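You operate a simulated robot arm through the tools that you are given. There is no shell and no other tool. Be economical: measure what you need, move in short steps, check, and stop when the job is done.

The job below is to be done with a simulated robot arm. You get a single attempt, and the scene is never put back.

## Task
Run the sieve shaker, then show the pan's grit under the lit magnifier.
Fine: cover and sieve go on the clear patch; the lamp stays on.

Only the result counts: the job must be done as asked and must still hold three seconds after the hand-in. Knocking over, shifting, dropping, spilling or breaking anything else fails it. A push-on lid holds only when it is set on centred and level and pressed home; a screw cap is set on level and turned clockwise until tight.

## Robot
A 7-joint arm with a two-finger gripper, hanging from a carriage that runs on a rail from [963, -3] to [-1517, 5] (x, y) and turns from -5.184 to 6.807 rad about z. Base frame: it is fixed where the carriage stands at the start and does not move with it; the origin is on the floor, on the carriage's upright axis, x ahead of it, y to its left, z up; the surface under the hand at the start is at about z = 900. Units: mm, rad, N and s.
With the tool pointing down near the work surface it reaches from about 360 to 760 mm from the robot's upright axis, wherever it stands. Its first joint turns from -2.496 to 2.496 rad. Places, roughly: black stage of the magnifier [200, 600, 900]; clear patch on the test bench [-100, 600, 900]; green shaker key [600, 500, 1000]; magnifier [100, 800, 1100]; magnifier switch [200, 500, 900]. Payload 1.37 kg.
The TCP is the grasp point between the finger pads, 16 mm short of the fingertips. In the tool frame z runs along the fingers and y along their closing line. The gripper opens to 92 mm. The gripper's body begins 74 mm behind the TCP.
Orientation is told as [roll, pitch, yaw] about the base's x, y, z axes, in that order, counted from this pose: with the fingers straight down and closing along the base's y, the tool's x points along the base's -x, its y along +y and its z along -z.

## Interface
- The arm moves only by the tool nudge_tool. Its argument "commands" is a list of rows, each a list of 7 numbers: the turn, a rotation vector about the tool's x, y, z in degrees, then the shift along the tool's x, y, z in mm, then the finger opening in mm, from 0 to 92. In form: [[wx, wy, wz, dx, dy, dz, claw], ...]. A call has 1 to 20 rows; each row is the pose to reach, as a shift and turn from the pose commanded when the call began, along the tool's axes at that moment. Each row takes 0.2 s and may step no farther than 50 mm and 0.15 rad from the row before; otherwise, or with a gripper value out of range, the whole call is refused. A pose out of reach is approached as far as the arm can. The call stops where the force on the tool passes 80 N (or 10 N more than at its start, if that is more) or the arm is blocked; 0.2 s more then pass. The fingers move at their own pace and stop on an object; they squeeze with about 26 N. The grip force told is the motor's: it shows also when the fingers shut on nothing. Time passes only in rows, and 0.2 s behind the last, so rows that repeat a pose let the fingers close. The reply holds the time, the measured pose of the TCP, the force on the tool along the base axes, the opening and the grip force, in the units named above and with some noise, with the torque about the TCP (base axes, N m) and any sound that the robot's microphone picked up, and new pictures: "show" is both (left out), scene, wrist or none.
- Cameras (640 x 400 px; columns grow to the right, rows downward): "scene" is now at [207.1, 66.7, 1855.7]; the picture's right is [0.99, 0.12, 0.00], its down [0.09, -0.77, -0.63] and it looks along [-0.07, 0.63, -0.77] (base axes); focal length 287 px, centre (320, 200). "wrist" rides on the gripper at [71, 19, -111] in the tool frame; the picture's right is [-0.26, 0.97, 0.00], its down [-0.78, -0.21, -0.59] and it looks along [-0.57, -0.15, 0.81] (tool axes); focal length 280 px, centre (320, 200). There is no depth. A picture from a camera that has moved, and an enlarged one, comes with that camera's place and axes in the base frame and with its lens. The place of the scene camera against the robot may be out by one fixed shift of up to 18 mm in any direction.
- raise_lower(by): slides the trunk up (or, below 0, down) by that many mm; the arm and the scene camera ride with it, the base frame stays. It gives what a move gives, with no picture.
- roll_base(legs): drives the robot by 1 to 6 legs, each [ahead, left, turn to the left] in mm, mm and rad, along the robot's own axes; the way and the turn of a leg run together, so that a leg with both is an arc; at most 1500 mm and 3.142 rad a leg. The arm and the cameras ride along, it lands a little off, and it stops where it bumps. It keeps to its track: a leg is cut to what the track allows. It gives what a move gives, and a new picture of the scene camera.
- aim_head(pan, tilt): turns the head with the scene camera to pan (to the left, within 2.705 rad either way) and tilt (down, from -0.506 to 1.204), counted from straight ahead of the robot. It gives what a move gives, and a new picture of the scene camera.
- enlarge(camera, box): a new picture of the part [left, top, right, bottom] of that camera's present view, enlarged. The clock stands still meanwhile.
- hand_in(): hands the job in; it is judged then, once.

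Go step by step. Nothing tells you exact positions but the pictures and the camera data: compare them with the known pose of the tool, close in by small moves and look again before you grip or let go. The budget is 120 turns and 260 pictures, counting those below and the enlarged ones. Unless the task says otherwise, let go and move clear before handing in.

The tools are called after "Request:" by a JSON object that holds its "api" and its "payload". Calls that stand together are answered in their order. nudge_tool: Moves the arm, as the interface text tells. Its arguments: {"type":"object","properties":{"commands":{"type":"array","items":{"type":"array","items":{"type":"number"}}},"show":{"type":"string","enum":["both","scene","wrist","none"]}},"required":["commands"]} The other tools are called the same way: raise_lower (by) slides the trunk up or down; roll_base (legs) drives the base; aim_head (pan, tilt) turns the head that bears the scene camera; enlarge (camera, box) takes an enlarged picture of a part of a camera's view; hand_in () hands the job in.

At the start:

```text
time: 0.0
eef_pos: [177.9, 640.7, 1299.6]
tcp_rot: [0.001, -0.001, 0.0]
ft_force: [0.5, 0.5, 0.2]
wrist_torque: [0.05, -0.02, 0.01]
gripper_width: 91.8
grasp_force: 0.1
trunk travel left (down, up): [-500.0, 81.0]
robot x, y, heading: [1.7, -3.4, -0.0]
head pan, tilt: [1.688, 0.885]
```

scene: 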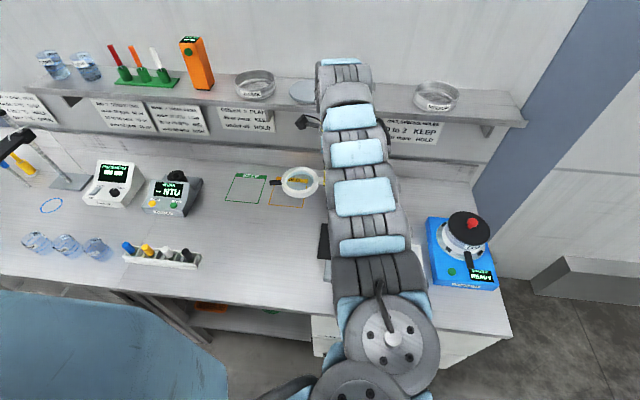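
wrist: 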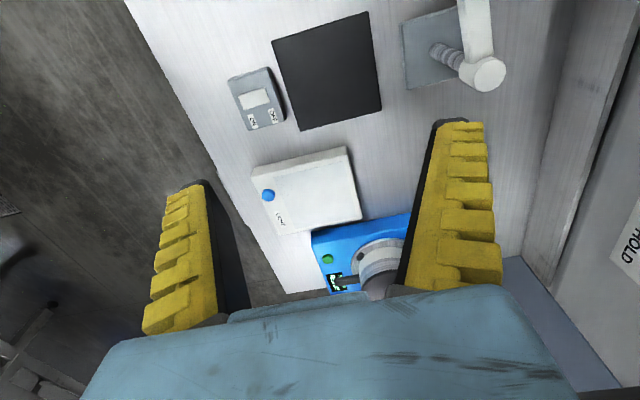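

I see the bench with the blue sieve shaker at right, black stage near the arm, and notices on the wall. I will enlarge the shaker, the notices and the stage first.

Request:
{"api": "enlarge", "payload": {"camera": "scene", "box": [400, 190, 520, 300]}}

Request:
{"api": "enlarge", "payload": {"camera": "scene", "box": [200, 60, 480, 240]}}

Request:
{"api": "enlarge", "payload": {"camera": "wrist", "box": [210, 0, 530, 300]}}

Request:
{"api": "enlarge", "payload": {"camera": "scene", "box": [0, 60, 280, 240]}}

```text
3.64 times, centred on (460, 245) of scene
camera zoom: at [207.1, 66.7, 1855.7], right [0.99, 0.12, 0.0], down [0.09, -0.77, -0.63], along [-0.07, 0.63, -0.77], focal length 1045 px, centre (-189, 36)
```

zoom: 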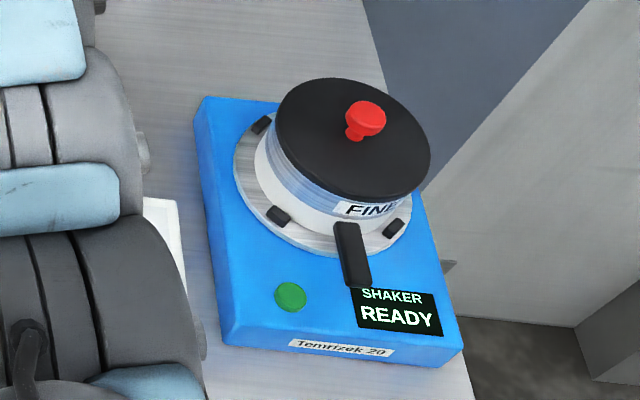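

```text
2.22 times, centred on (340, 150) of scene
camera zoom: at [207.1, 66.7, 1855.7], right [0.99, 0.12, 0.0], down [0.09, -0.77, -0.63], along [-0.07, 0.63, -0.77], focal length 639 px, centre (276, 311)
```

zoom: 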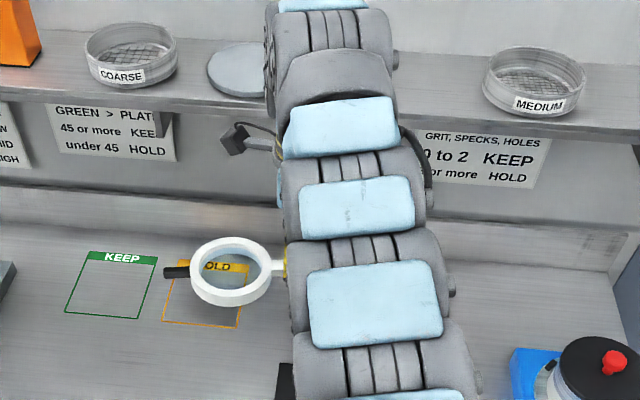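

```text
1.33 times, centred on (370, 150) of wrist
camera zoom: at [106.5, 660.7, 1409.0], right [0.26, 0.97, 0.0], down [0.78, -0.21, 0.59], along [0.57, -0.15, -0.81], focal length 374 px, centre (253, 267)
```

zoom: 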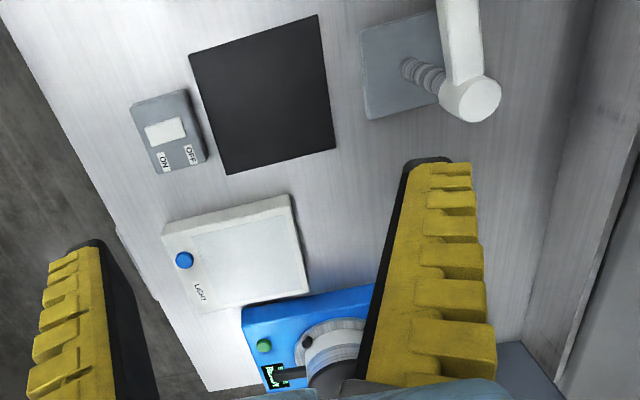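

```text
2.22 times, centred on (140, 150) of scene
camera zoom: at [207.1, 66.7, 1855.7], right [0.99, 0.12, 0.0], down [0.09, -0.77, -0.63], along [-0.07, 0.63, -0.77], focal length 639 px, centre (720, 311)
```

zoom: 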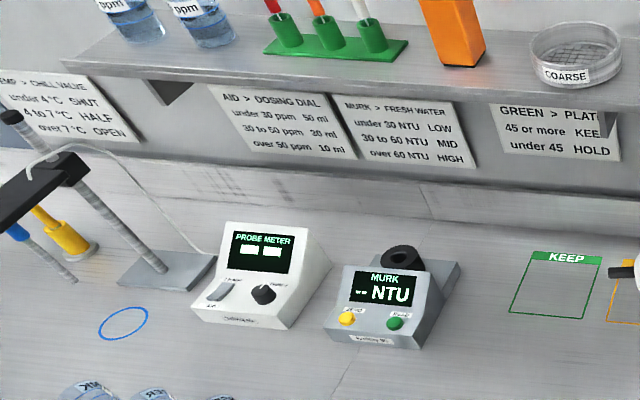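

The stage lies under the arm and the sieve stack (cover, FINE sieve, pan) is on the blue shaker. I will drive along the rail toward the shaker to look at it and the freed bench.

Request:
{"api": "roll_base", "payload": {"legs": [[420, 0, 0]]}}

```text
time: 2.6
eef_pos: [590.8, 640.7, 1298.3]
tcp_rot: [0.001, -0.001, 0.0]
ft_force: [-0.6, 0.1, 0.2]
wrist_torque: [-0.03, 0.05, -0.01]
gripper_width: 91.9
grasp_force: 0.0
trunk travel left (down, up): [-500.0, 81.0]
robot x, y, heading: [414.8, -3.3, -0.002]
head pan, tilt: [1.688, 0.885]
camera scene: at [621.5, 65.4, 1855.7], right [0.99, 0.12, 0.0], down [0.09, -0.77, -0.63], along [-0.07, 0.63, -0.77], focal length 287 px, centre (320, 200)
```

scene: 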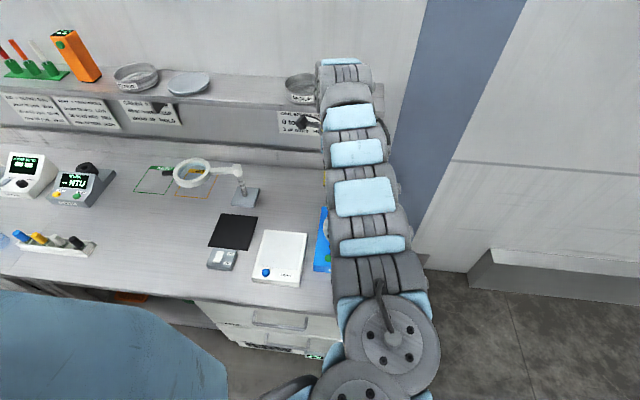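

Request:
{"api": "enlarge", "payload": {"camera": "scene", "box": [130, 140, 330, 290]}}

Request:
{"api": "enlarge", "payload": {"camera": "wrist", "box": [0, 0, 640, 400]}}

```text
2.67 times, centred on (230, 215) of scene
camera zoom: at [621.5, 65.4, 1855.7], right [0.99, 0.12, 0.0], down [0.09, -0.77, -0.63], along [-0.07, 0.63, -0.77], focal length 766 px, centre (560, 160)
```

zoom: 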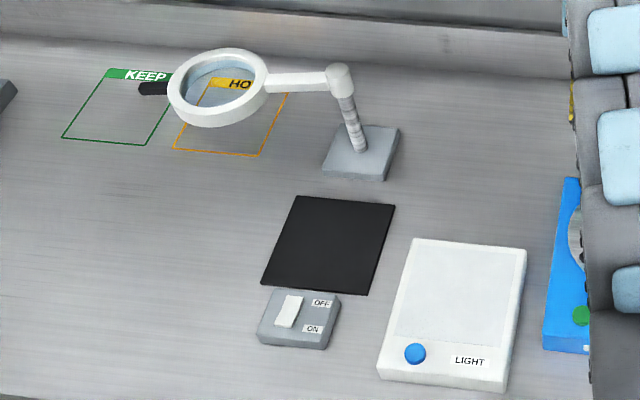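

```text
1.00 times, centred on (320, 200) of wrist (not enlarged: the box is as wide or as high as the picture)
camera zoom: at [521.0, 659.4, 1408.9], right [0.26, 0.96, 0.0], down [0.78, -0.21, 0.59], along [0.57, -0.15, -0.81], focal length 280 px, centre (320, 200)
```

zoom: 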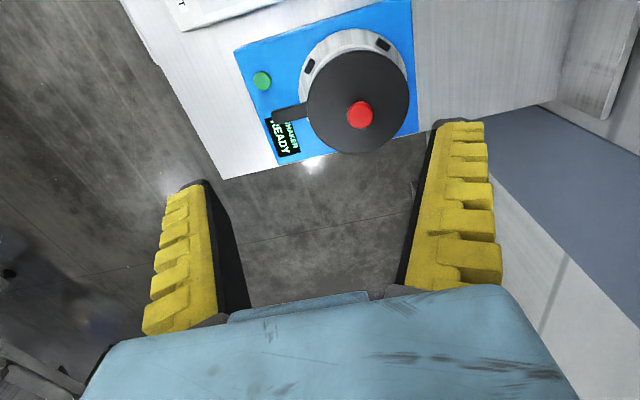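

The wrist view fixes the green key at about (598, 548, 955), clear of the black handle. I close the fingers and move to above the key to look again.

Request:
{"api": "nudge_tool", "payload": {"commands": [[0, 0, 0, -4, -45, 0, 0], [0, 0, 0, -7, -93, 0, 0], [0, 0, 0, -7, -93, 45, 0], [0, 0, 0, -7, -93, 90, 0], [0, 0, 0, -7, -93, 135, 0], [0, 0, 0, -7, -93, 180, 0], [0, 0, 0, -7, -93, 220, 0], [0, 0, 0, -7, -93, 220, 0]]}}

Request:
{"api": "enlarge", "payload": {"camera": "wrist", "box": [160, 0, 640, 300]}}

```text
time: 4.6
eef_pos: [641.3, 590.5, 1148.1]
tcp_rot: [0.108, -0.098, -0.007]
ft_force: [0.8, 0.5, 0.1]
wrist_torque: [-0.02, 0.08, 0.0]
gripper_width: 0.0
grasp_force: 26.0
out of reach, approached as far as the arm can: row 1, 2, 3, 4, 5
trunk travel left (down, up): [-500.0, 81.0]
robot x, y, heading: [412.7, -0.3, -0.002]
head pan, tilt: [1.688, 0.885]
stopped in row 8: the arm was blocked; the commanded pose is now the measured one
camera scene: at [621.8, 65.8, 1856.1], right [0.99, 0.12, 0.0], down [0.09, -0.77, -0.63], along [-0.07, 0.63, -0.77], focal length 287 px, centre (320, 200)
camera wrist: at [560.2, 599.1, 1253.3], right [0.26, 0.96, 0.13], down [0.72, -0.28, 0.64], along [0.64, -0.07, -0.76], focal length 280 px, centre (320, 200)
```

scene: 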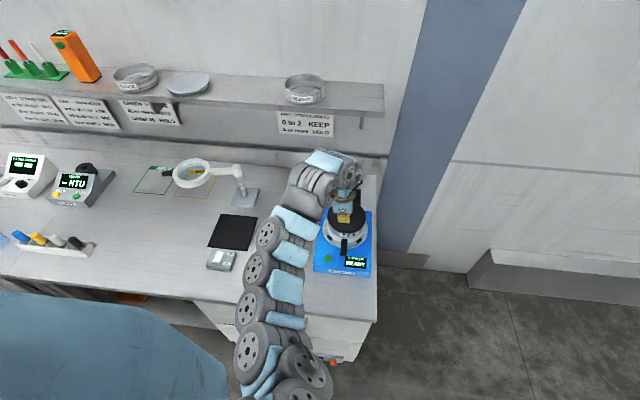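
wrist: 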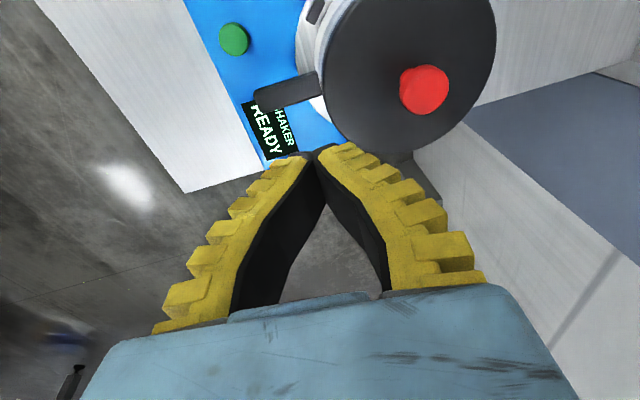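

```text
1.33 times, centred on (400, 150) of wrist
camera zoom: at [560.2, 599.1, 1253.3], right [0.26, 0.96, 0.13], down [0.72, -0.28, 0.64], along [0.64, -0.07, -0.76], focal length 374 px, centre (213, 267)
```

zoom: 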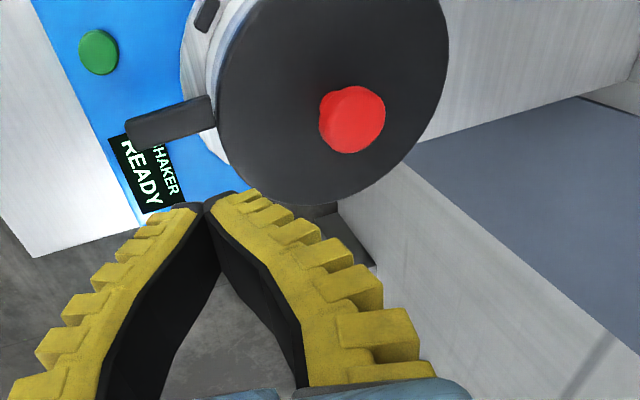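

The arm could not hold the straight-down pose up there and ended tilted near the cover. I level it while moving sideways over the key, staying high.

Request:
{"api": "nudge_tool", "payload": {"commands": [[0, 0, 0, 0, 0, -20, 0], [3.1, 2.8, 0, 22, -21, -20, 0], [6.2, 5.6, 0, 43, -42, -15, 0], [6.2, 5.6, 0, 43, -42, -15, 0]]}}

```text
time: 5.6
eef_pos: [594.6, 551.2, 1141.1]
tcp_rot: [0.001, 0.001, -0.001]
ft_force: [0.4, -0.6, -0.5]
wrist_torque: [0.02, 0.01, 0.02]
gripper_width: 0.1
grasp_force: 25.8
out of reach, approached as far as the arm can: row 3, 4
trunk travel left (down, up): [-500.0, 81.0]
robot x, y, heading: [417.5, -0.6, -0.002]
head pan, tilt: [1.688, 0.885]
camera scene: at [621.5, 65.4, 1855.7], right [0.99, 0.12, 0.0], down [0.09, -0.77, -0.63], along [-0.07, 0.63, -0.77], focal length 287 px, centre (320, 200)
camera wrist: at [524.2, 569.6, 1250.9], right [0.26, 0.96, 0.0], down [0.78, -0.21, 0.59], along [0.57, -0.16, -0.81], focal length 280 px, centre (320, 200)
```

scene: 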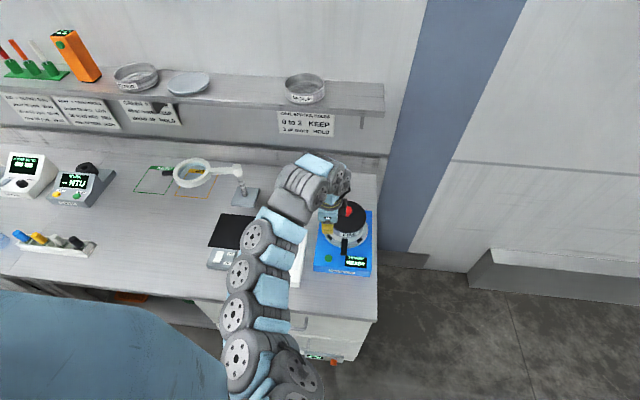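
wrist: 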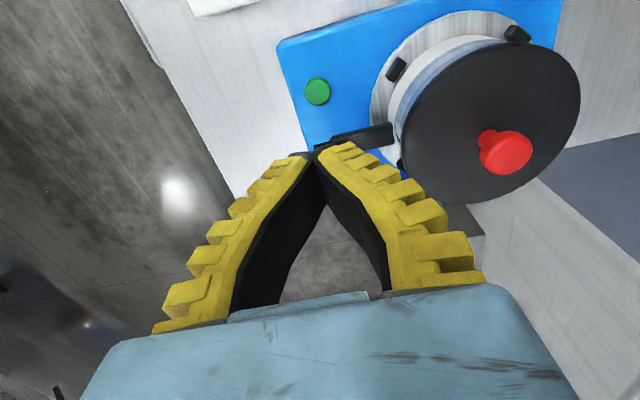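

The tool now stands straight almost above the key, which I place at (599.5, 545.5, 950). I descend to it and press gently.

Request:
{"api": "nudge_tool", "payload": {"commands": [[0, 0, 0, -5, -5, 40, 0], [0, 0, 0, -5, -5, 85, 0], [0, 0, 0, -5, -5, 125, 0], [0, 0, 0, -5, -5, 155, 0]]}}

Request:
{"api": "enlarge", "payload": {"camera": "wrist", "box": [240, 60, 480, 210]}}

```text
time: 6.6
eef_pos: [599.7, 545.5, 986.2]
tcp_rot: [-0.004, 0.004, -0.002]
ft_force: [-0.7, 0.3, -0.1]
wrist_torque: [0.0, 0.01, 0.01]
gripper_width: 0.0
grasp_force: 26.1
trunk travel left (down, up): [-500.0, 81.0]
robot x, y, heading: [416.4, -2.8, 0.003]
head pan, tilt: [1.688, 0.885]
camera scene: at [621.4, 65.4, 1855.7], right [0.99, 0.12, 0.0], down [0.09, -0.77, -0.63], along [-0.07, 0.63, -0.77], focal length 287 px, centre (320, 200)
camera wrist: at [529.5, 564.7, 1097.3], right [0.26, 0.96, 0.0], down [0.78, -0.21, 0.59], along [0.57, -0.16, -0.81], focal length 280 px, centre (320, 200)
```

scene: 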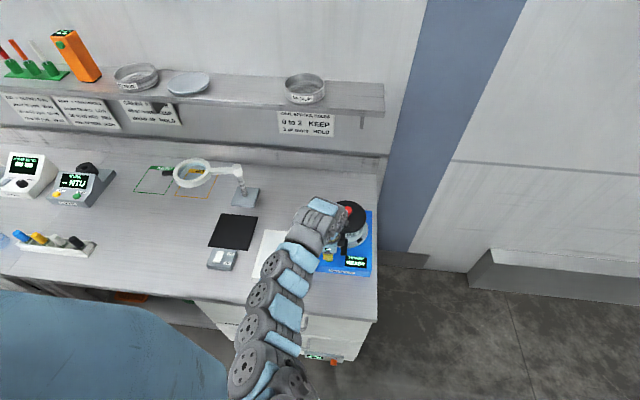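
wrist: 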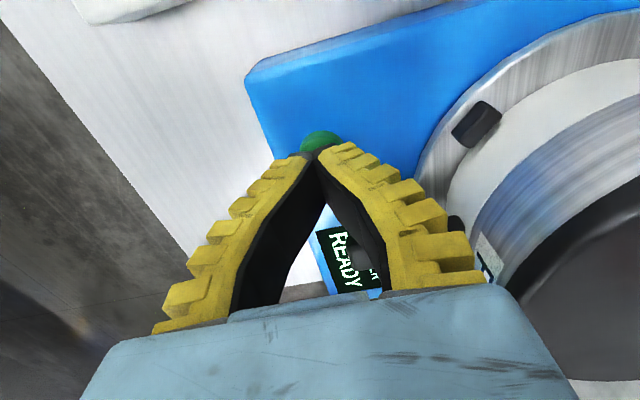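

```text
2.67 times, centred on (360, 135) of wrist
camera zoom: at [529.5, 564.7, 1097.3], right [0.26, 0.96, 0.0], down [0.78, -0.21, 0.59], along [0.57, -0.16, -0.81], focal length 748 px, centre (213, 373)
```

zoom: 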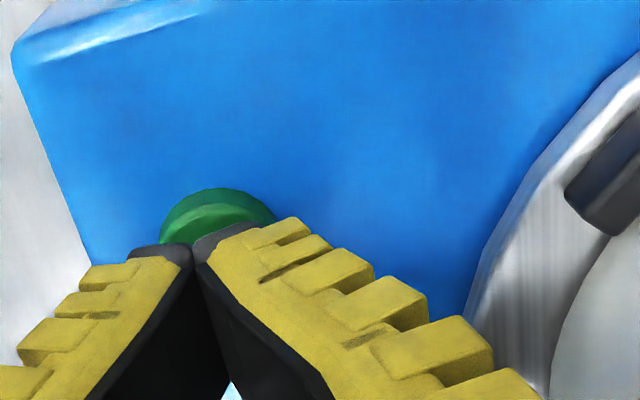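

The fingertips hover over the key. I press down in small steps.

Request:
{"api": "nudge_tool", "payload": {"commands": [[0, 0, 0, 0, 2, 10, 0], [0, 0, 0, 0, 2, 15, 0], [0, 0, 0, 0, 2, 19, 0], [0, 0, 0, 0, 2, 22, 0], [0, 0, 0, 0, 2, 25, 0], [0, 0, 0, 0, 2, 5, 0], [0, 0, 0, 0, 2, -40, 0], [0, 0, 0, 0, 2, -40, 0]]}}

```text
time: 8.4
eef_pos: [599.6, 544.5, 1025.7]
tcp_rot: [-0.006, 0.004, -0.001]
ft_force: [0.1, 0.0, -0.2]
wrist_torque: [-0.01, 0.02, 0.03]
gripper_width: 0.1
grasp_force: 27.8
trunk travel left (down, up): [-500.0, 81.0]
robot x, y, heading: [412.1, -4.1, -0.001]
head pan, tilt: [1.688, 0.885]
heard: click
camera scene: at [621.5, 65.4, 1855.7], right [0.99, 0.12, 0.0], down [0.09, -0.77, -0.63], along [-0.07, 0.63, -0.77], focal length 287 px, centre (320, 200)
camera wrist: at [530.2, 564.6, 1136.5], right [0.26, 0.96, -0.01], down [0.78, -0.21, 0.59], along [0.57, -0.16, -0.81], focal length 280 px, centre (320, 200)
```

scene: 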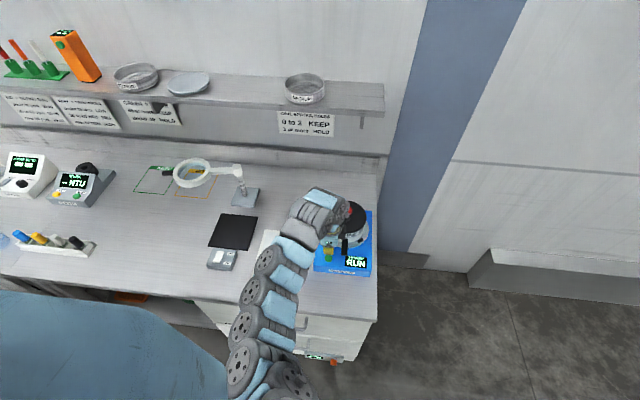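
wrist: 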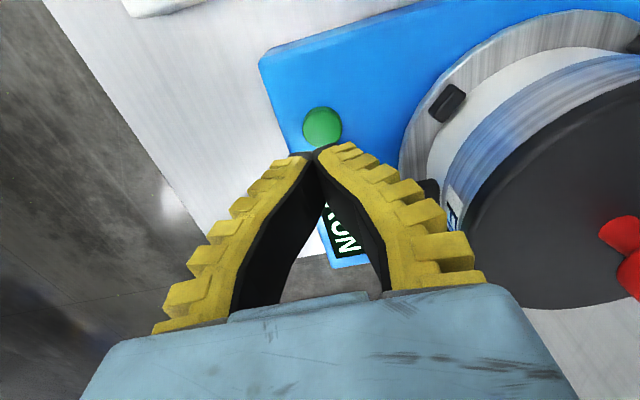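

The shaker clicked and shows RUN. While it runs I travel across to hover over the lamp switch at about (208, 510).

Request:
{"api": "nudge_tool", "payload": {"commands": [[0, 0, 0, 40, -2, -30, 0], [0, 0, 0, 85, -4, -30, 0], [0, 0, 0, 130, -8, -30, 0], [0, 0, 0, 175, -12, -30, 0], [0, 0, 0, 220, -16, -30, 0], [0, 0, 0, 265, -20, -30, 0], [0, 0, 0, 310, -24, -30, 0], [0, 0, 0, 350, -28, -30, 0], [0, 0, 0, 385, -32, -10, 0], [0, 0, 0, 385, -32, 0, 0]]}}

Request:
{"api": "enlarge", "payload": {"camera": "scene", "box": [290, 180, 410, 290]}}

```text
time: 10.6
eef_pos: [215.6, 516.3, 1026.5]
tcp_rot: [-0.004, 0.004, -0.003]
ft_force: [0.3, 0.0, -0.1]
wrist_torque: [0.0, 0.0, 0.0]
gripper_width: 0.2
grasp_force: 27.9
trunk travel left (down, up): [-500.0, 81.0]
robot x, y, heading: [414.1, -3.5, 0.001]
head pan, tilt: [1.688, 0.885]
camera scene: at [621.5, 65.4, 1855.7], right [0.99, 0.12, 0.0], down [0.09, -0.77, -0.63], along [-0.07, 0.63, -0.77], focal length 287 px, centre (320, 200)
camera wrist: at [145.6, 535.1, 1137.1], right [0.26, 0.96, 0.0], down [0.78, -0.21, 0.59], along [0.57, -0.16, -0.81], focal length 280 px, centre (320, 200)
```

scene: 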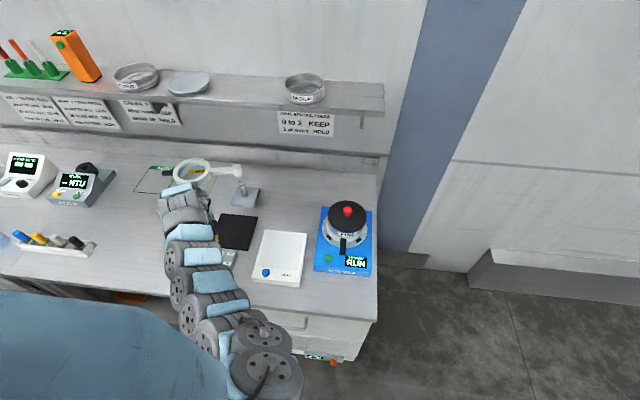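
wrist: 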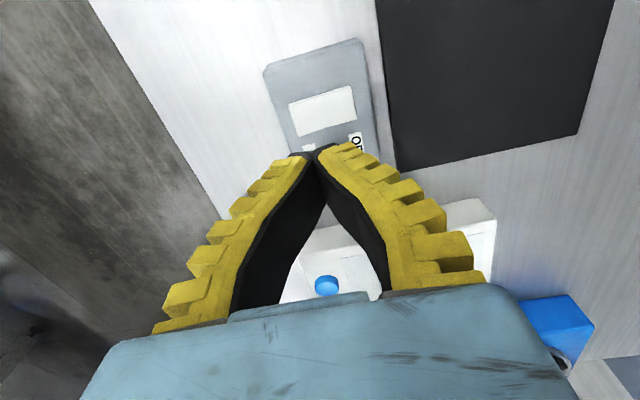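

```text
3.64 times, centred on (350, 235) of scene
camera zoom: at [621.5, 65.4, 1855.7], right [0.99, 0.12, 0.0], down [0.09, -0.77, -0.63], along [-0.07, 0.63, -0.77], focal length 1045 px, centre (211, 73)
```

zoom: 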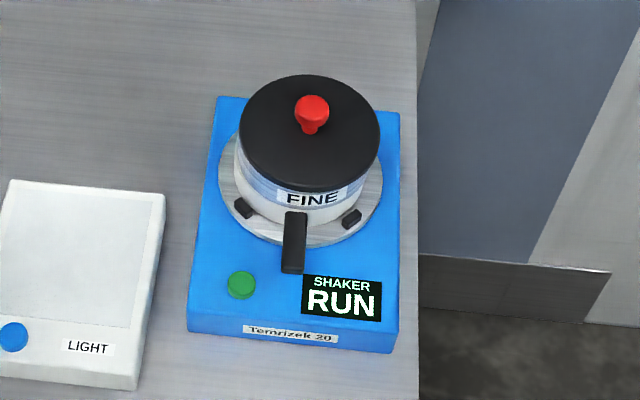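

The rocker spans about y 493–540 at x 216, with the ON end toward −y. I press at y ≈ 500.

Request:
{"api": "nudge_tool", "payload": {"commands": [[0, 0, 0, 0, -16, 30, 0], [0, 0, 0, 0, -16, 60, 0], [0, 0, 0, 0, -16, 75, 0], [0, 0, 0, 0, -16, 82, 0], [0, 0, 0, 0, -16, 88, 0], [0, 0, 0, 0, -16, 94, 0], [0, 0, 0, 0, -16, 98, 0], [0, 0, 0, 0, -16, 101, 0], [0, 0, 0, 0, -16, 104, 0]]}}

```text
time: 11.9
eef_pos: [214.0, 501.5, 940.6]
tcp_rot: [-0.001, 0.005, -0.002]
ft_force: [13.3, -23.5, 60.7]
wrist_torque: [0.53, -0.13, -0.21]
gripper_width: 6.0
grasp_force: 27.3
trunk travel left (down, up): [-500.0, 81.0]
robot x, y, heading: [413.8, -0.3, 0.0]
head pan, tilt: [1.688, 0.885]
stopped in row 6: the force on the tool passed its limit at 95 N (the readings are from after the stop); the commanded pose is now the measured one
camera scene: at [622.3, 65.2, 1856.5], right [0.99, 0.12, 0.0], down [0.09, -0.77, -0.63], along [-0.07, 0.63, -0.77], focal length 287 px, centre (320, 200)
camera wrist: at [144.0, 520.9, 1051.5], right [0.26, 0.96, 0.0], down [0.78, -0.21, 0.59], along [0.56, -0.16, -0.81], focal length 280 px, centre (320, 200)
```

scene: 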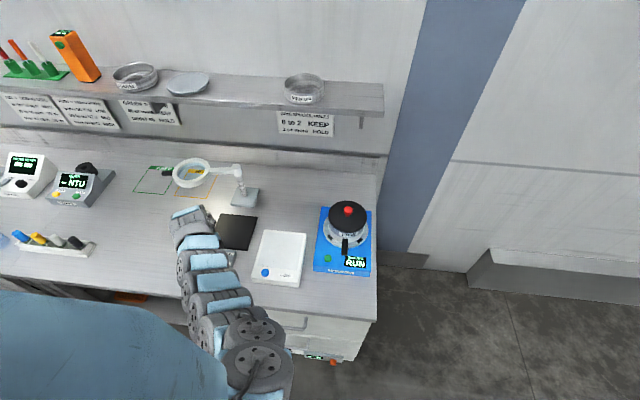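
wrist: 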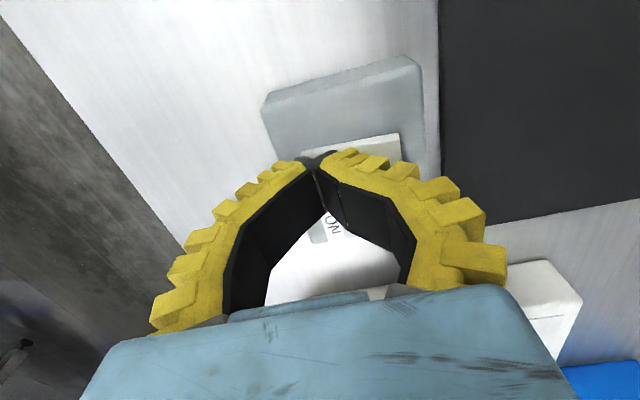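

The lamp under the lens looks lit now. I retract upward and look at the switch.

Request:
{"api": "nudge_tool", "payload": {"commands": [[0, 0, 0, 0, 0, -30, 0], [0, 0, 0, 0, 0, -75, 0], [0, 0, 0, 0, 0, -110, 0], [0, 0, 0, 0, 0, -110, 0]]}}

Request:
{"api": "enlarge", "payload": {"camera": "wrist", "box": [240, 0, 400, 160]}}

Request:
{"api": "enlarge", "payload": {"camera": "scene", "box": [130, 140, 280, 240]}}

```text
time: 12.9
eef_pos: [215.1, 501.4, 1049.1]
tcp_rot: [-0.004, 0.004, 0.0]
ft_force: [0.3, -0.8, 0.1]
wrist_torque: [-0.03, 0.06, -0.03]
gripper_width: 0.3
grasp_force: 28.0
trunk travel left (down, up): [-500.0, 81.0]
robot x, y, heading: [414.6, 0.5, -0.001]
head pan, tilt: [1.688, 0.885]
camera scene: at [621.7, 65.3, 1855.7], right [0.99, 0.12, 0.0], down [0.09, -0.77, -0.63], along [-0.07, 0.63, -0.77], focal length 287 px, centre (320, 200)
camera wrist: at [144.3, 520.6, 1159.1], right [0.26, 0.96, 0.0], down [0.78, -0.21, 0.59], along [0.57, -0.16, -0.81], focal length 280 px, centre (320, 200)
```

scene: 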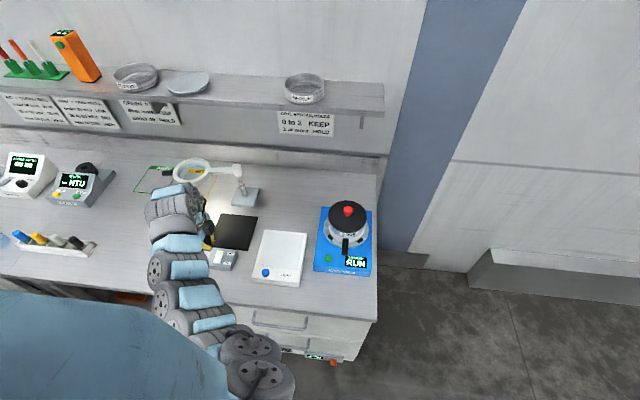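
wrist: 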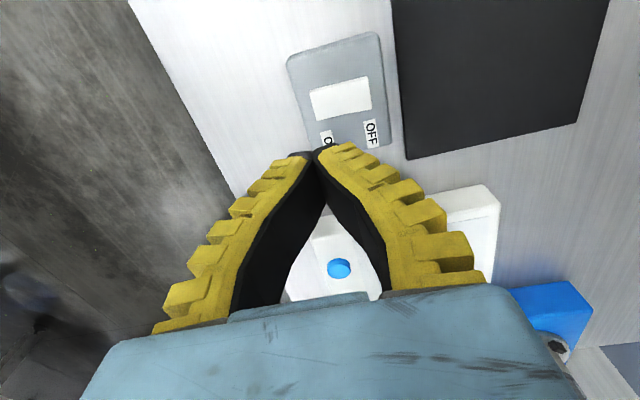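

```text
2.50 times, centred on (320, 80) of wrist
camera zoom: at [144.3, 520.6, 1159.1], right [0.26, 0.96, 0.0], down [0.78, -0.21, 0.59], along [0.57, -0.16, -0.81], focal length 701 px, centre (320, 500)
```

zoom: 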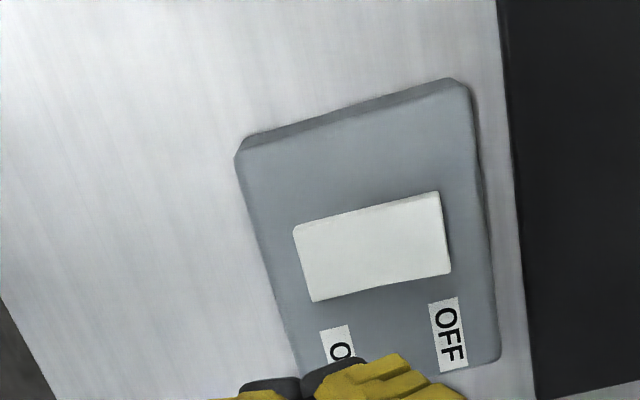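

```text
4.00 times, centred on (205, 190) of scene
camera zoom: at [621.7, 65.3, 1855.7], right [0.99, 0.12, 0.0], down [0.09, -0.77, -0.63], along [-0.07, 0.63, -0.77], focal length 1150 px, centre (780, 240)
```

zoom: 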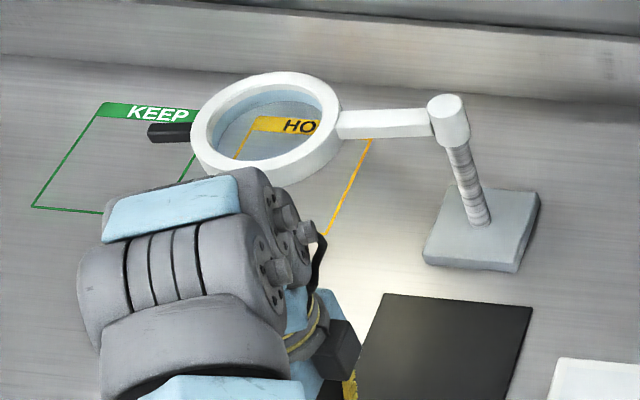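

The lamp is lit and the shaker still runs. I travel back to hover above the red knob at about (647, 677, 1070), with fingers open to 60.

Request:
{"api": "nudge_tool", "payload": {"commands": [[0, 0, 0, -30, 10, -40, 60], [0, 0, 0, -75, 20, -60, 60], [0, 0, 0, -120, 30, -75, 60], [0, 0, 0, -165, 45, -80, 60], [0, 0, 0, -208, 65, -85, 60], [0, 0, 0, -250, 85, -85, 60], [0, 0, 0, -292, 105, -85, 60], [0, 0, 0, -334, 125, -85, 60], [0, 0, 0, -376, 145, -85, 60], [0, 0, 0, -410, 165, -85, 60], [0, 0, 0, -432, 175, -85, 60], [0, 0, 0, -432, 175, -85, 60]]}}

Request:
{"api": "enlarge", "payload": {"camera": "scene", "box": [290, 180, 410, 290]}}

```text
refused: row 1 steps farther than a row can; nothing moved
```

```text
3.64 times, centred on (350, 235) of scene
camera zoom: at [621.7, 65.3, 1855.7], right [0.99, 0.12, 0.0], down [0.09, -0.77, -0.63], along [-0.07, 0.63, -0.77], focal length 1045 px, centre (211, 73)
```

zoom: 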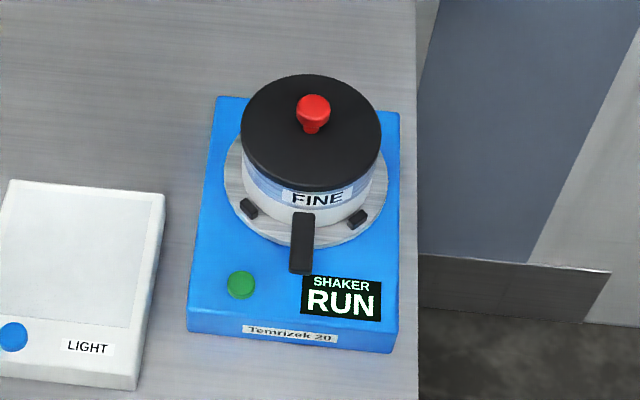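

The first row stepped just over the limit; I shorten it and repeat the same route.

Request:
{"api": "nudge_tool", "payload": {"commands": [[0, 0, 0, -30, 8, -35, 60], [0, 0, 0, -70, 18, -55, 60], [0, 0, 0, -114, 30, -70, 60], [0, 0, 0, -158, 45, -80, 60], [0, 0, 0, -202, 65, -85, 60], [0, 0, 0, -246, 85, -85, 60], [0, 0, 0, -290, 105, -85, 60], [0, 0, 0, -334, 125, -85, 60], [0, 0, 0, -376, 145, -85, 60], [0, 0, 0, -410, 165, -85, 60], [0, 0, 0, -432, 175, -85, 60], [0, 0, 0, -432, 175, -85, 60]]}}

Request:
{"api": "enlarge", "payload": {"camera": "wrist", "box": [160, 0, 560, 250]}}

```text
time: 15.5
eef_pos: [646.6, 677.4, 1132.9]
tcp_rot: [-0.003, 0.005, -0.001]
ft_force: [-0.3, -0.7, -0.5]
wrist_torque: [-0.01, 0.0, 0.01]
gripper_width: 62.3
grasp_force: 1.5
trunk travel left (down, up): [-500.0, 81.0]
robot x, y, heading: [411.7, -5.9, 0.001]
head pan, tilt: [1.688, 0.885]
camera scene: at [621.7, 65.3, 1855.7], right [0.99, 0.12, 0.0], down [0.09, -0.77, -0.63], along [-0.07, 0.63, -0.77], focal length 287 px, centre (320, 200)
camera wrist: at [577.3, 697.0, 1242.9], right [0.26, 0.96, 0.0], down [0.78, -0.21, 0.59], along [0.56, -0.16, -0.81], focal length 280 px, centre (320, 200)
```

scene: 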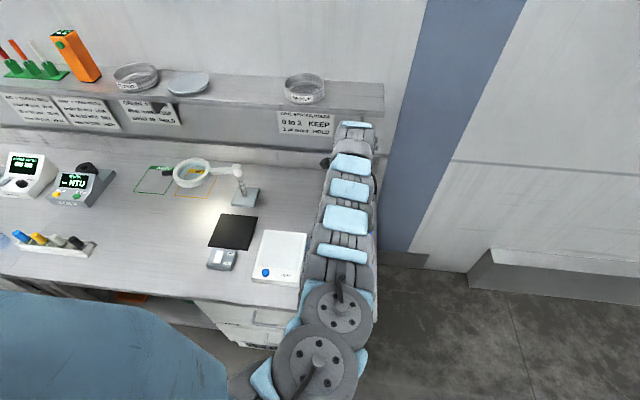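
wrist: 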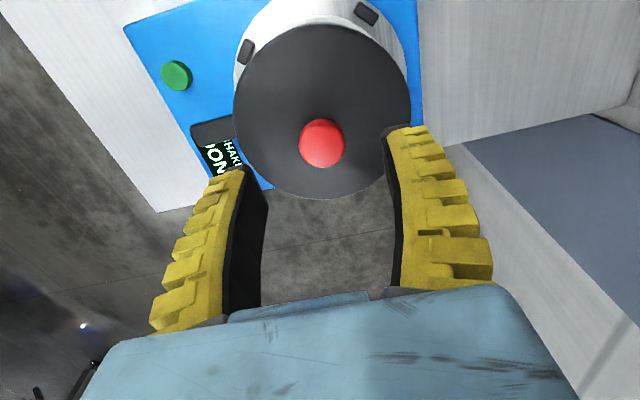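

```text
1.60 times, centred on (360, 125) of wrist
camera zoom: at [577.3, 697.0, 1242.9], right [0.26, 0.96, 0.0], down [0.78, -0.21, 0.59], along [0.56, -0.16, -0.81], focal length 449 px, centre (256, 320)
```

zoom: 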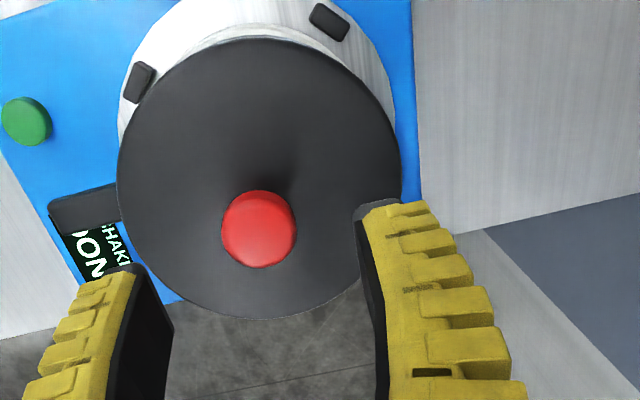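

The display reads DONE. The knob is at about (653, 676); I descend around it and look before closing.

Request:
{"api": "nudge_tool", "payload": {"commands": [[0, 0, 0, -6, -1, 30, 60], [0, 0, 0, -6, -1, 60, 60], [0, 0, 0, -6, -1, 75, 60], [0, 0, 0, -6, -1, 75, 60]], "show": "wrist"}}

```text
time: 16.5
eef_pos: [650.0, 674.9, 1057.8]
tcp_rot: [-0.001, 0.005, 0.001]
ft_force: [0.1, -0.9, -0.2]
wrist_torque: [0.01, -0.01, 0.0]
gripper_width: 62.6
grasp_force: 1.8
trunk travel left (down, up): [-500.0, 81.0]
robot x, y, heading: [412.8, -2.6, 0.001]
head pan, tilt: [1.688, 0.885]
camera wrist: at [580.6, 695.2, 1168.6], right [0.26, 0.96, 0.0], down [0.78, -0.21, 0.59], along [0.56, -0.16, -0.81], focal length 280 px, centre (320, 200)
```

wrist: 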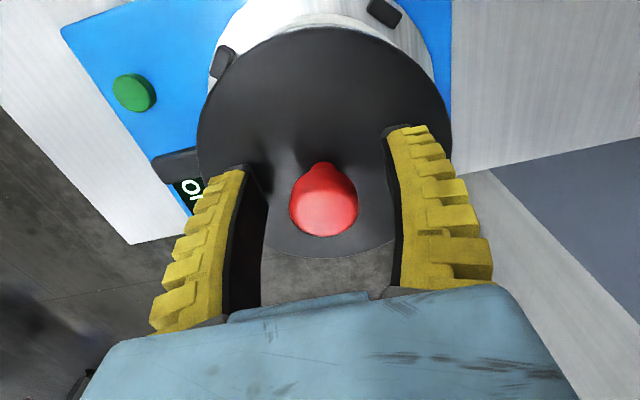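

The fingers straddle the knob with the centre about 4 mm farther in x. I shift that much and close.

Request:
{"api": "nudge_tool", "payload": {"commands": [[0, 0, 0, -4, 1, 2, 60], [0, 0, 0, -4, 1, 2, 20], [0, 0, 0, -4, 1, 2, 20], [0, 0, 0, -4, 1, 2, 20], [0, 0, 0, -4, 1, 2, 20]], "show": "wrist"}}

```text
time: 17.7
eef_pos: [654.1, 676.1, 1054.9]
tcp_rot: [-0.003, 0.005, -0.001]
ft_force: [0.1, -0.6, 0.2]
wrist_torque: [-0.01, -0.02, 0.0]
gripper_width: 24.3
grasp_force: 3.3
trunk travel left (down, up): [-500.0, 81.0]
robot x, y, heading: [413.0, -2.9, -0.001]
head pan, tilt: [1.688, 0.885]
camera wrist: at [585.1, 696.0, 1165.8], right [0.26, 0.96, 0.0], down [0.78, -0.21, 0.59], along [0.56, -0.16, -0.81], focal length 280 px, centre (320, 200)
```

wrist: 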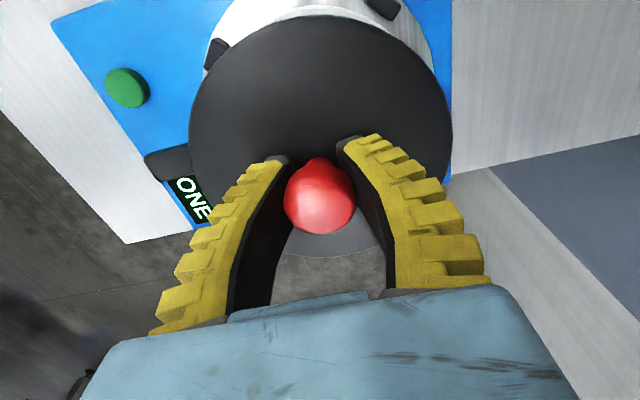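

The fingers hold the knob at 24 mm. I squeeze fully and lift slowly.

Request:
{"api": "nudge_tool", "payload": {"commands": [[0, 0, 0, 0, 0, 0, 5], [0, 0, 0, 0, 0, 0, 5], [0, 0, 0, 0, 0, -8, 5], [0, 0, 0, 0, 0, -20, 5], [0, 0, 0, 0, 0, -40, 5], [0, 0, 0, 0, 0, -70, 5], [0, 0, 0, 0, 0, -70, 5]]}}

```text
time: 19.3
eef_pos: [655.9, 674.4, 1121.5]
tcp_rot: [-0.005, 0.006, 0.0]
ft_force: [0.6, -0.2, -1.1]
wrist_torque: [0.0, 0.03, 0.0]
gripper_width: 16.0
grasp_force: 25.7
trunk travel left (down, up): [-500.0, 81.0]
robot x, y, heading: [413.2, -3.4, -0.001]
head pan, tilt: [1.688, 0.885]
camera scene: at [621.8, 65.3, 1855.7], right [0.99, 0.12, 0.0], down [0.09, -0.77, -0.63], along [-0.07, 0.63, -0.77], focal length 287 px, centre (320, 200)
camera wrist: at [586.4, 694.4, 1233.2], right [0.26, 0.96, 0.0], down [0.78, -0.21, 0.59], along [0.56, -0.16, -0.81], focal length 280 px, centre (320, 200)
```

scene: 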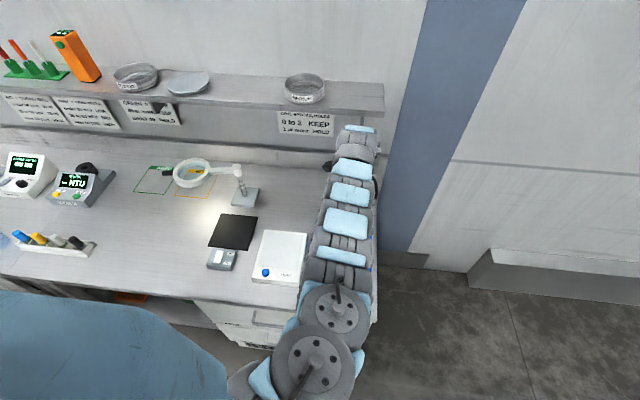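
wrist: 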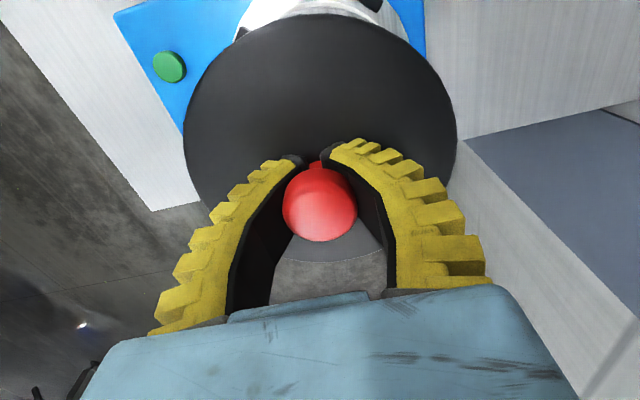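

The cover came up cleanly. I draw it toward the front to pass clear of the magnifier, then roll toward the clear patch.

Request:
{"api": "nudge_tool", "payload": {"commands": [[0, 0, 0, 10, -35, -15, 5], [0, 0, 0, 30, -75, -15, 5], [0, 0, 0, 60, -115, -15, 5], [0, 0, 0, 95, -120, -15, 5], [0, 0, 0, 130, -120, -15, 5], [0, 0, 0, 130, -120, -15, 5]]}}

Request:
{"api": "roll_base", "payload": {"legs": [[-600, 0, 0]]}}

Request:
{"api": "enlarge", "payload": {"camera": "wrist", "box": [0, 0, 640, 400]}}

```text
time: 20.7
eef_pos: [530.1, 556.1, 1139.5]
tcp_rot: [-0.001, 0.005, -0.001]
ft_force: [0.3, -0.6, -0.9]
wrist_torque: [0.05, 0.0, -0.04]
gripper_width: 15.9
grasp_force: 25.5
trunk travel left (down, up): [-500.0, 81.0]
robot x, y, heading: [413.2, 1.6, -0.001]
head pan, tilt: [1.688, 0.885]
camera scene: at [621.7, 65.3, 1855.7], right [0.99, 0.12, 0.0], down [0.09, -0.77, -0.63], along [-0.07, 0.63, -0.77], focal length 287 px, centre (320, 200)
camera wrist: at [459.3, 576.0, 1249.6], right [0.26, 0.96, 0.0], down [0.78, -0.21, 0.59], along [0.56, -0.16, -0.81], focal length 280 px, centre (320, 200)
```

scene: 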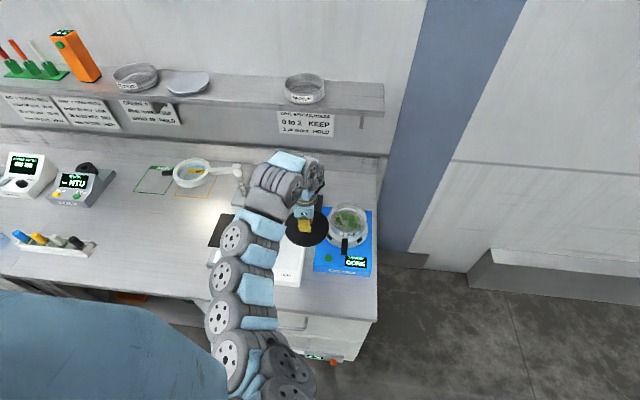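
wrist: 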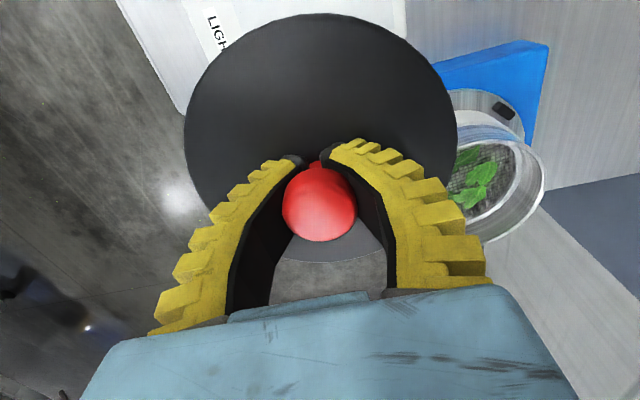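

```text
time: 24.1
eef_pos: [-68.8, 557.9, 1138.3]
tcp_rot: [-0.005, 0.006, -0.006]
ft_force: [-0.2, -0.3, -0.2]
wrist_torque: [0.0, -0.02, -0.01]
gripper_width: 15.7
grasp_force: 26.2
trunk travel left (down, up): [-500.0, 81.0]
robot x, y, heading: [-188.1, 2.7, -0.009]
head pan, tilt: [1.688, 0.885]
camera scene: at [21.3, 66.2, 1855.7], right [0.99, 0.11, 0.0], down [0.09, -0.77, -0.63], along [-0.07, 0.63, -0.77], focal length 287 px, centre (320, 200)
```

scene: 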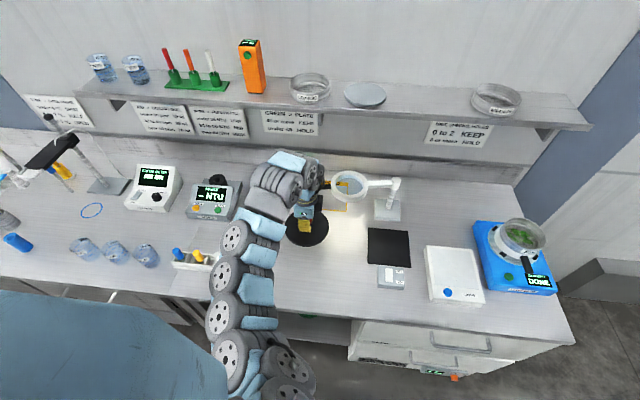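

```text
1.00 times, centred on (320, 200) of wrist (not enlarged: the box is as wide or as high as the picture)
camera zoom: at [-138.9, 577.7, 1249.6], right [0.27, 0.96, 0.0], down [0.78, -0.21, 0.59], along [0.56, -0.16, -0.81], focal length 280 px, centre (320, 200)
```

zoom: 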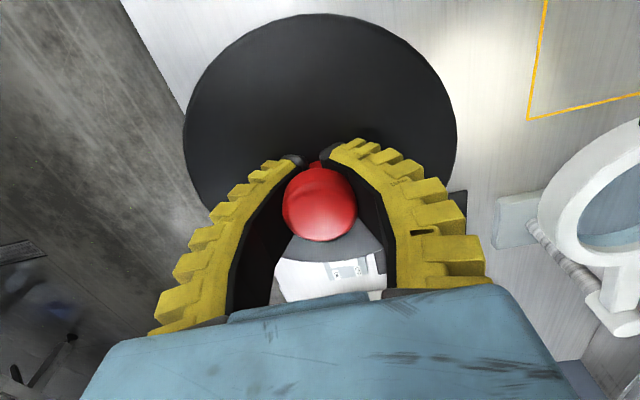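

The patch beside the stage is free (rack ends near x −265, stage begins near x 140). I move the cover to about (−170, 605) and lower it to just above the bench.

Request:
{"api": "nudge_tool", "payload": {"commands": [[0, 0, 0, 40, 16, 0, 5], [0, 0, 0, 80, 32, 0, 5], [0, 0, 0, 101, 47, 0, 5], [0, 0, 0, 101, 47, 45, 5], [0, 0, 0, 101, 47, 90, 5], [0, 0, 0, 101, 47, 135, 5], [0, 0, 0, 101, 47, 170, 5], [0, 0, 0, 101, 47, 190, 5], [0, 0, 0, 101, 47, 190, 5]]}}

Request:
{"api": "enlarge", "payload": {"camera": "scene", "box": [150, 150, 390, 300]}}

```text
time: 26.1
eef_pos: [-170.4, 606.9, 949.3]
tcp_rot: [-0.001, 0.004, -0.007]
ft_force: [-0.7, -1.0, 0.1]
wrist_torque: [0.0, 0.01, 0.0]
gripper_width: 15.8
grasp_force: 26.1
trunk travel left (down, up): [-500.0, 81.0]
robot x, y, heading: [-186.5, -0.4, -0.01]
head pan, tilt: [1.688, 0.885]
camera scene: at [21.3, 66.2, 1855.7], right [0.99, 0.11, 0.0], down [0.09, -0.77, -0.63], along [-0.07, 0.63, -0.77], focal length 287 px, centre (320, 200)
camera wrist: at [-240.2, 626.4, 1061.0], right [0.27, 0.96, 0.0], down [0.78, -0.21, 0.59], along [0.56, -0.16, -0.81], focal length 280 px, centre (320, 200)
```

scene: 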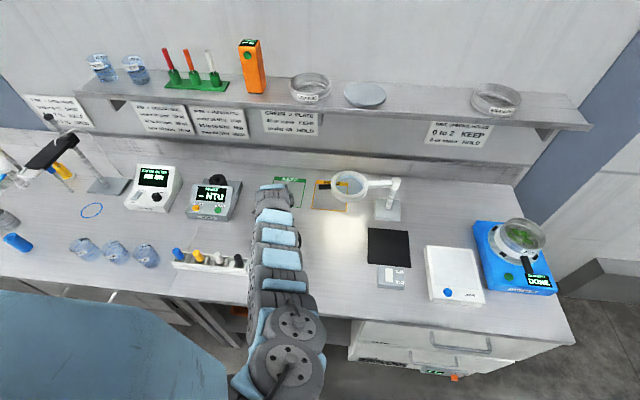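
wrist: 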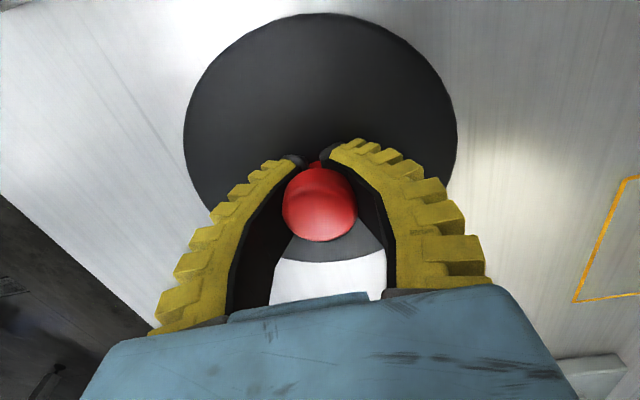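

```text
2.67 times, centred on (270, 225) of scene
camera zoom: at [21.3, 66.2, 1855.7], right [0.99, 0.11, 0.0], down [0.09, -0.77, -0.63], along [-0.07, 0.63, -0.77], focal length 766 px, centre (453, 133)
```

zoom: 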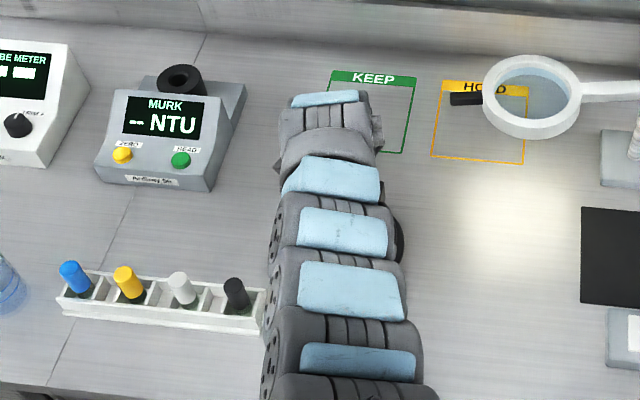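

The cover hangs above clear bench. I lower in small steps and watch the force.

Request:
{"api": "nudge_tool", "payload": {"commands": [[0, 0, 0, 0, 0, 4, 5], [0, 0, 0, 0, 0, 7, 5], [0, 0, 0, 0, 0, 10, 5], [0, 0, 0, 0, 0, 12, 5]], "show": "none"}}

```text
time: 27.1
eef_pos: [-169.5, 604.2, 937.2]
tcp_rot: [-0.001, 0.006, -0.006]
ft_force: [-1.1, -0.1, -0.6]
wrist_torque: [0.0, -0.01, 0.01]
gripper_width: 15.7
grasp_force: 26.4
trunk travel left (down, up): [-500.0, 81.0]
robot x, y, heading: [-185.5, 0.7, -0.006]
head pan, tilt: [1.688, 0.885]
```

Request:
{"api": "nudge_tool", "payload": {"commands": [[0, 0, 0, 0, 0, 2, 5], [0, 0, 0, 0, 0, 4, 5], [0, 0, 0, 0, 0, 6, 5]], "show": "wrist"}}

```text
time: 27.9
eef_pos: [-170.0, 604.6, 930.5]
tcp_rot: [-0.004, 0.004, -0.006]
ft_force: [0.0, 0.6, -0.7]
wrist_torque: [0.01, -0.01, -0.01]
gripper_width: 16.2
grasp_force: 25.7
trunk travel left (down, up): [-500.0, 81.0]
robot x, y, heading: [-187.3, 1.5, -0.005]
head pan, tilt: [1.688, 0.885]
camera wrist: at [-240.3, 624.6, 1041.7], right [0.27, 0.96, 0.0], down [0.78, -0.21, 0.59], along [0.56, -0.16, -0.81], focal length 280 px, centre (320, 200)
```

wrist: 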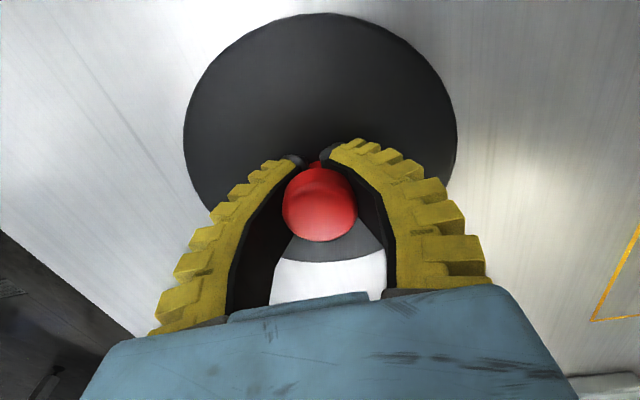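

No contact yet; I continue in 2 mm steps.

Request:
{"api": "nudge_tool", "payload": {"commands": [[0, 0, 0, 0, 0, 2, 5], [0, 0, 0, 0, 0, 4, 5], [0, 0, 0, 0, 0, 5, 5]], "show": "none"}}

```text
time: 28.7
eef_pos: [-171.1, 605.4, 925.6]
tcp_rot: [-0.002, 0.002, -0.005]
ft_force: [0.4, -2.7, 6.9]
wrist_torque: [0.01, -0.42, -0.12]
gripper_width: 15.6
grasp_force: 26.1
trunk travel left (down, up): [-500.0, 81.0]
robot x, y, heading: [-184.3, 5.9, -0.007]
head pan, tilt: [1.688, 0.885]
```

Contact is felt at z ≈ 926. I open the fingers and rise straight up.

Request:
{"api": "nudge_tool", "payload": {"commands": [[0, 0, 0, 0, 0, 0, 50], [0, 0, 0, 0, 0, 0, 50], [0, 0, 0, 0, 0, -2, 50], [0, 0, 0, 0, 0, -30, 50], [0, 0, 0, 0, 0, -70, 50], [0, 0, 0, 0, 0, -115, 50], [0, 0, 0, 0, 0, -160, 50], [0, 0, 0, 0, 0, -190, 50], [0, 0, 0, 0, 0, -190, 50]]}}

```text
time: 30.7
eef_pos: [-170.2, 605.3, 1115.0]
tcp_rot: [-0.003, 0.006, -0.004]
ft_force: [0.5, 0.6, 0.3]
wrist_torque: [-0.01, 0.01, 0.01]
gripper_width: 52.9
grasp_force: 2.1
trunk travel left (down, up): [-500.0, 81.0]
robot x, y, heading: [-191.2, 1.6, -0.003]
head pan, tilt: [1.688, 0.885]
camera scene: at [21.3, 66.3, 1855.7], right [0.99, 0.11, 0.0], down [0.09, -0.77, -0.63], along [-0.07, 0.63, -0.77], focal length 287 px, centre (320, 200)
camera wrist: at [-239.2, 625.3, 1226.3], right [0.27, 0.96, 0.0], down [0.78, -0.21, 0.59], along [0.56, -0.16, -0.81], focal length 280 px, centre (320, 200)
```

scene: 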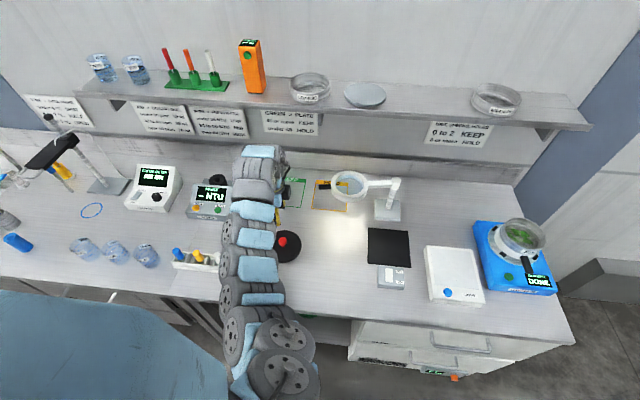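
wrist: 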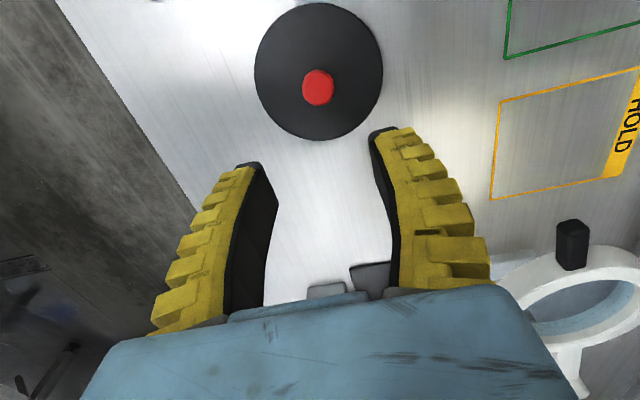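

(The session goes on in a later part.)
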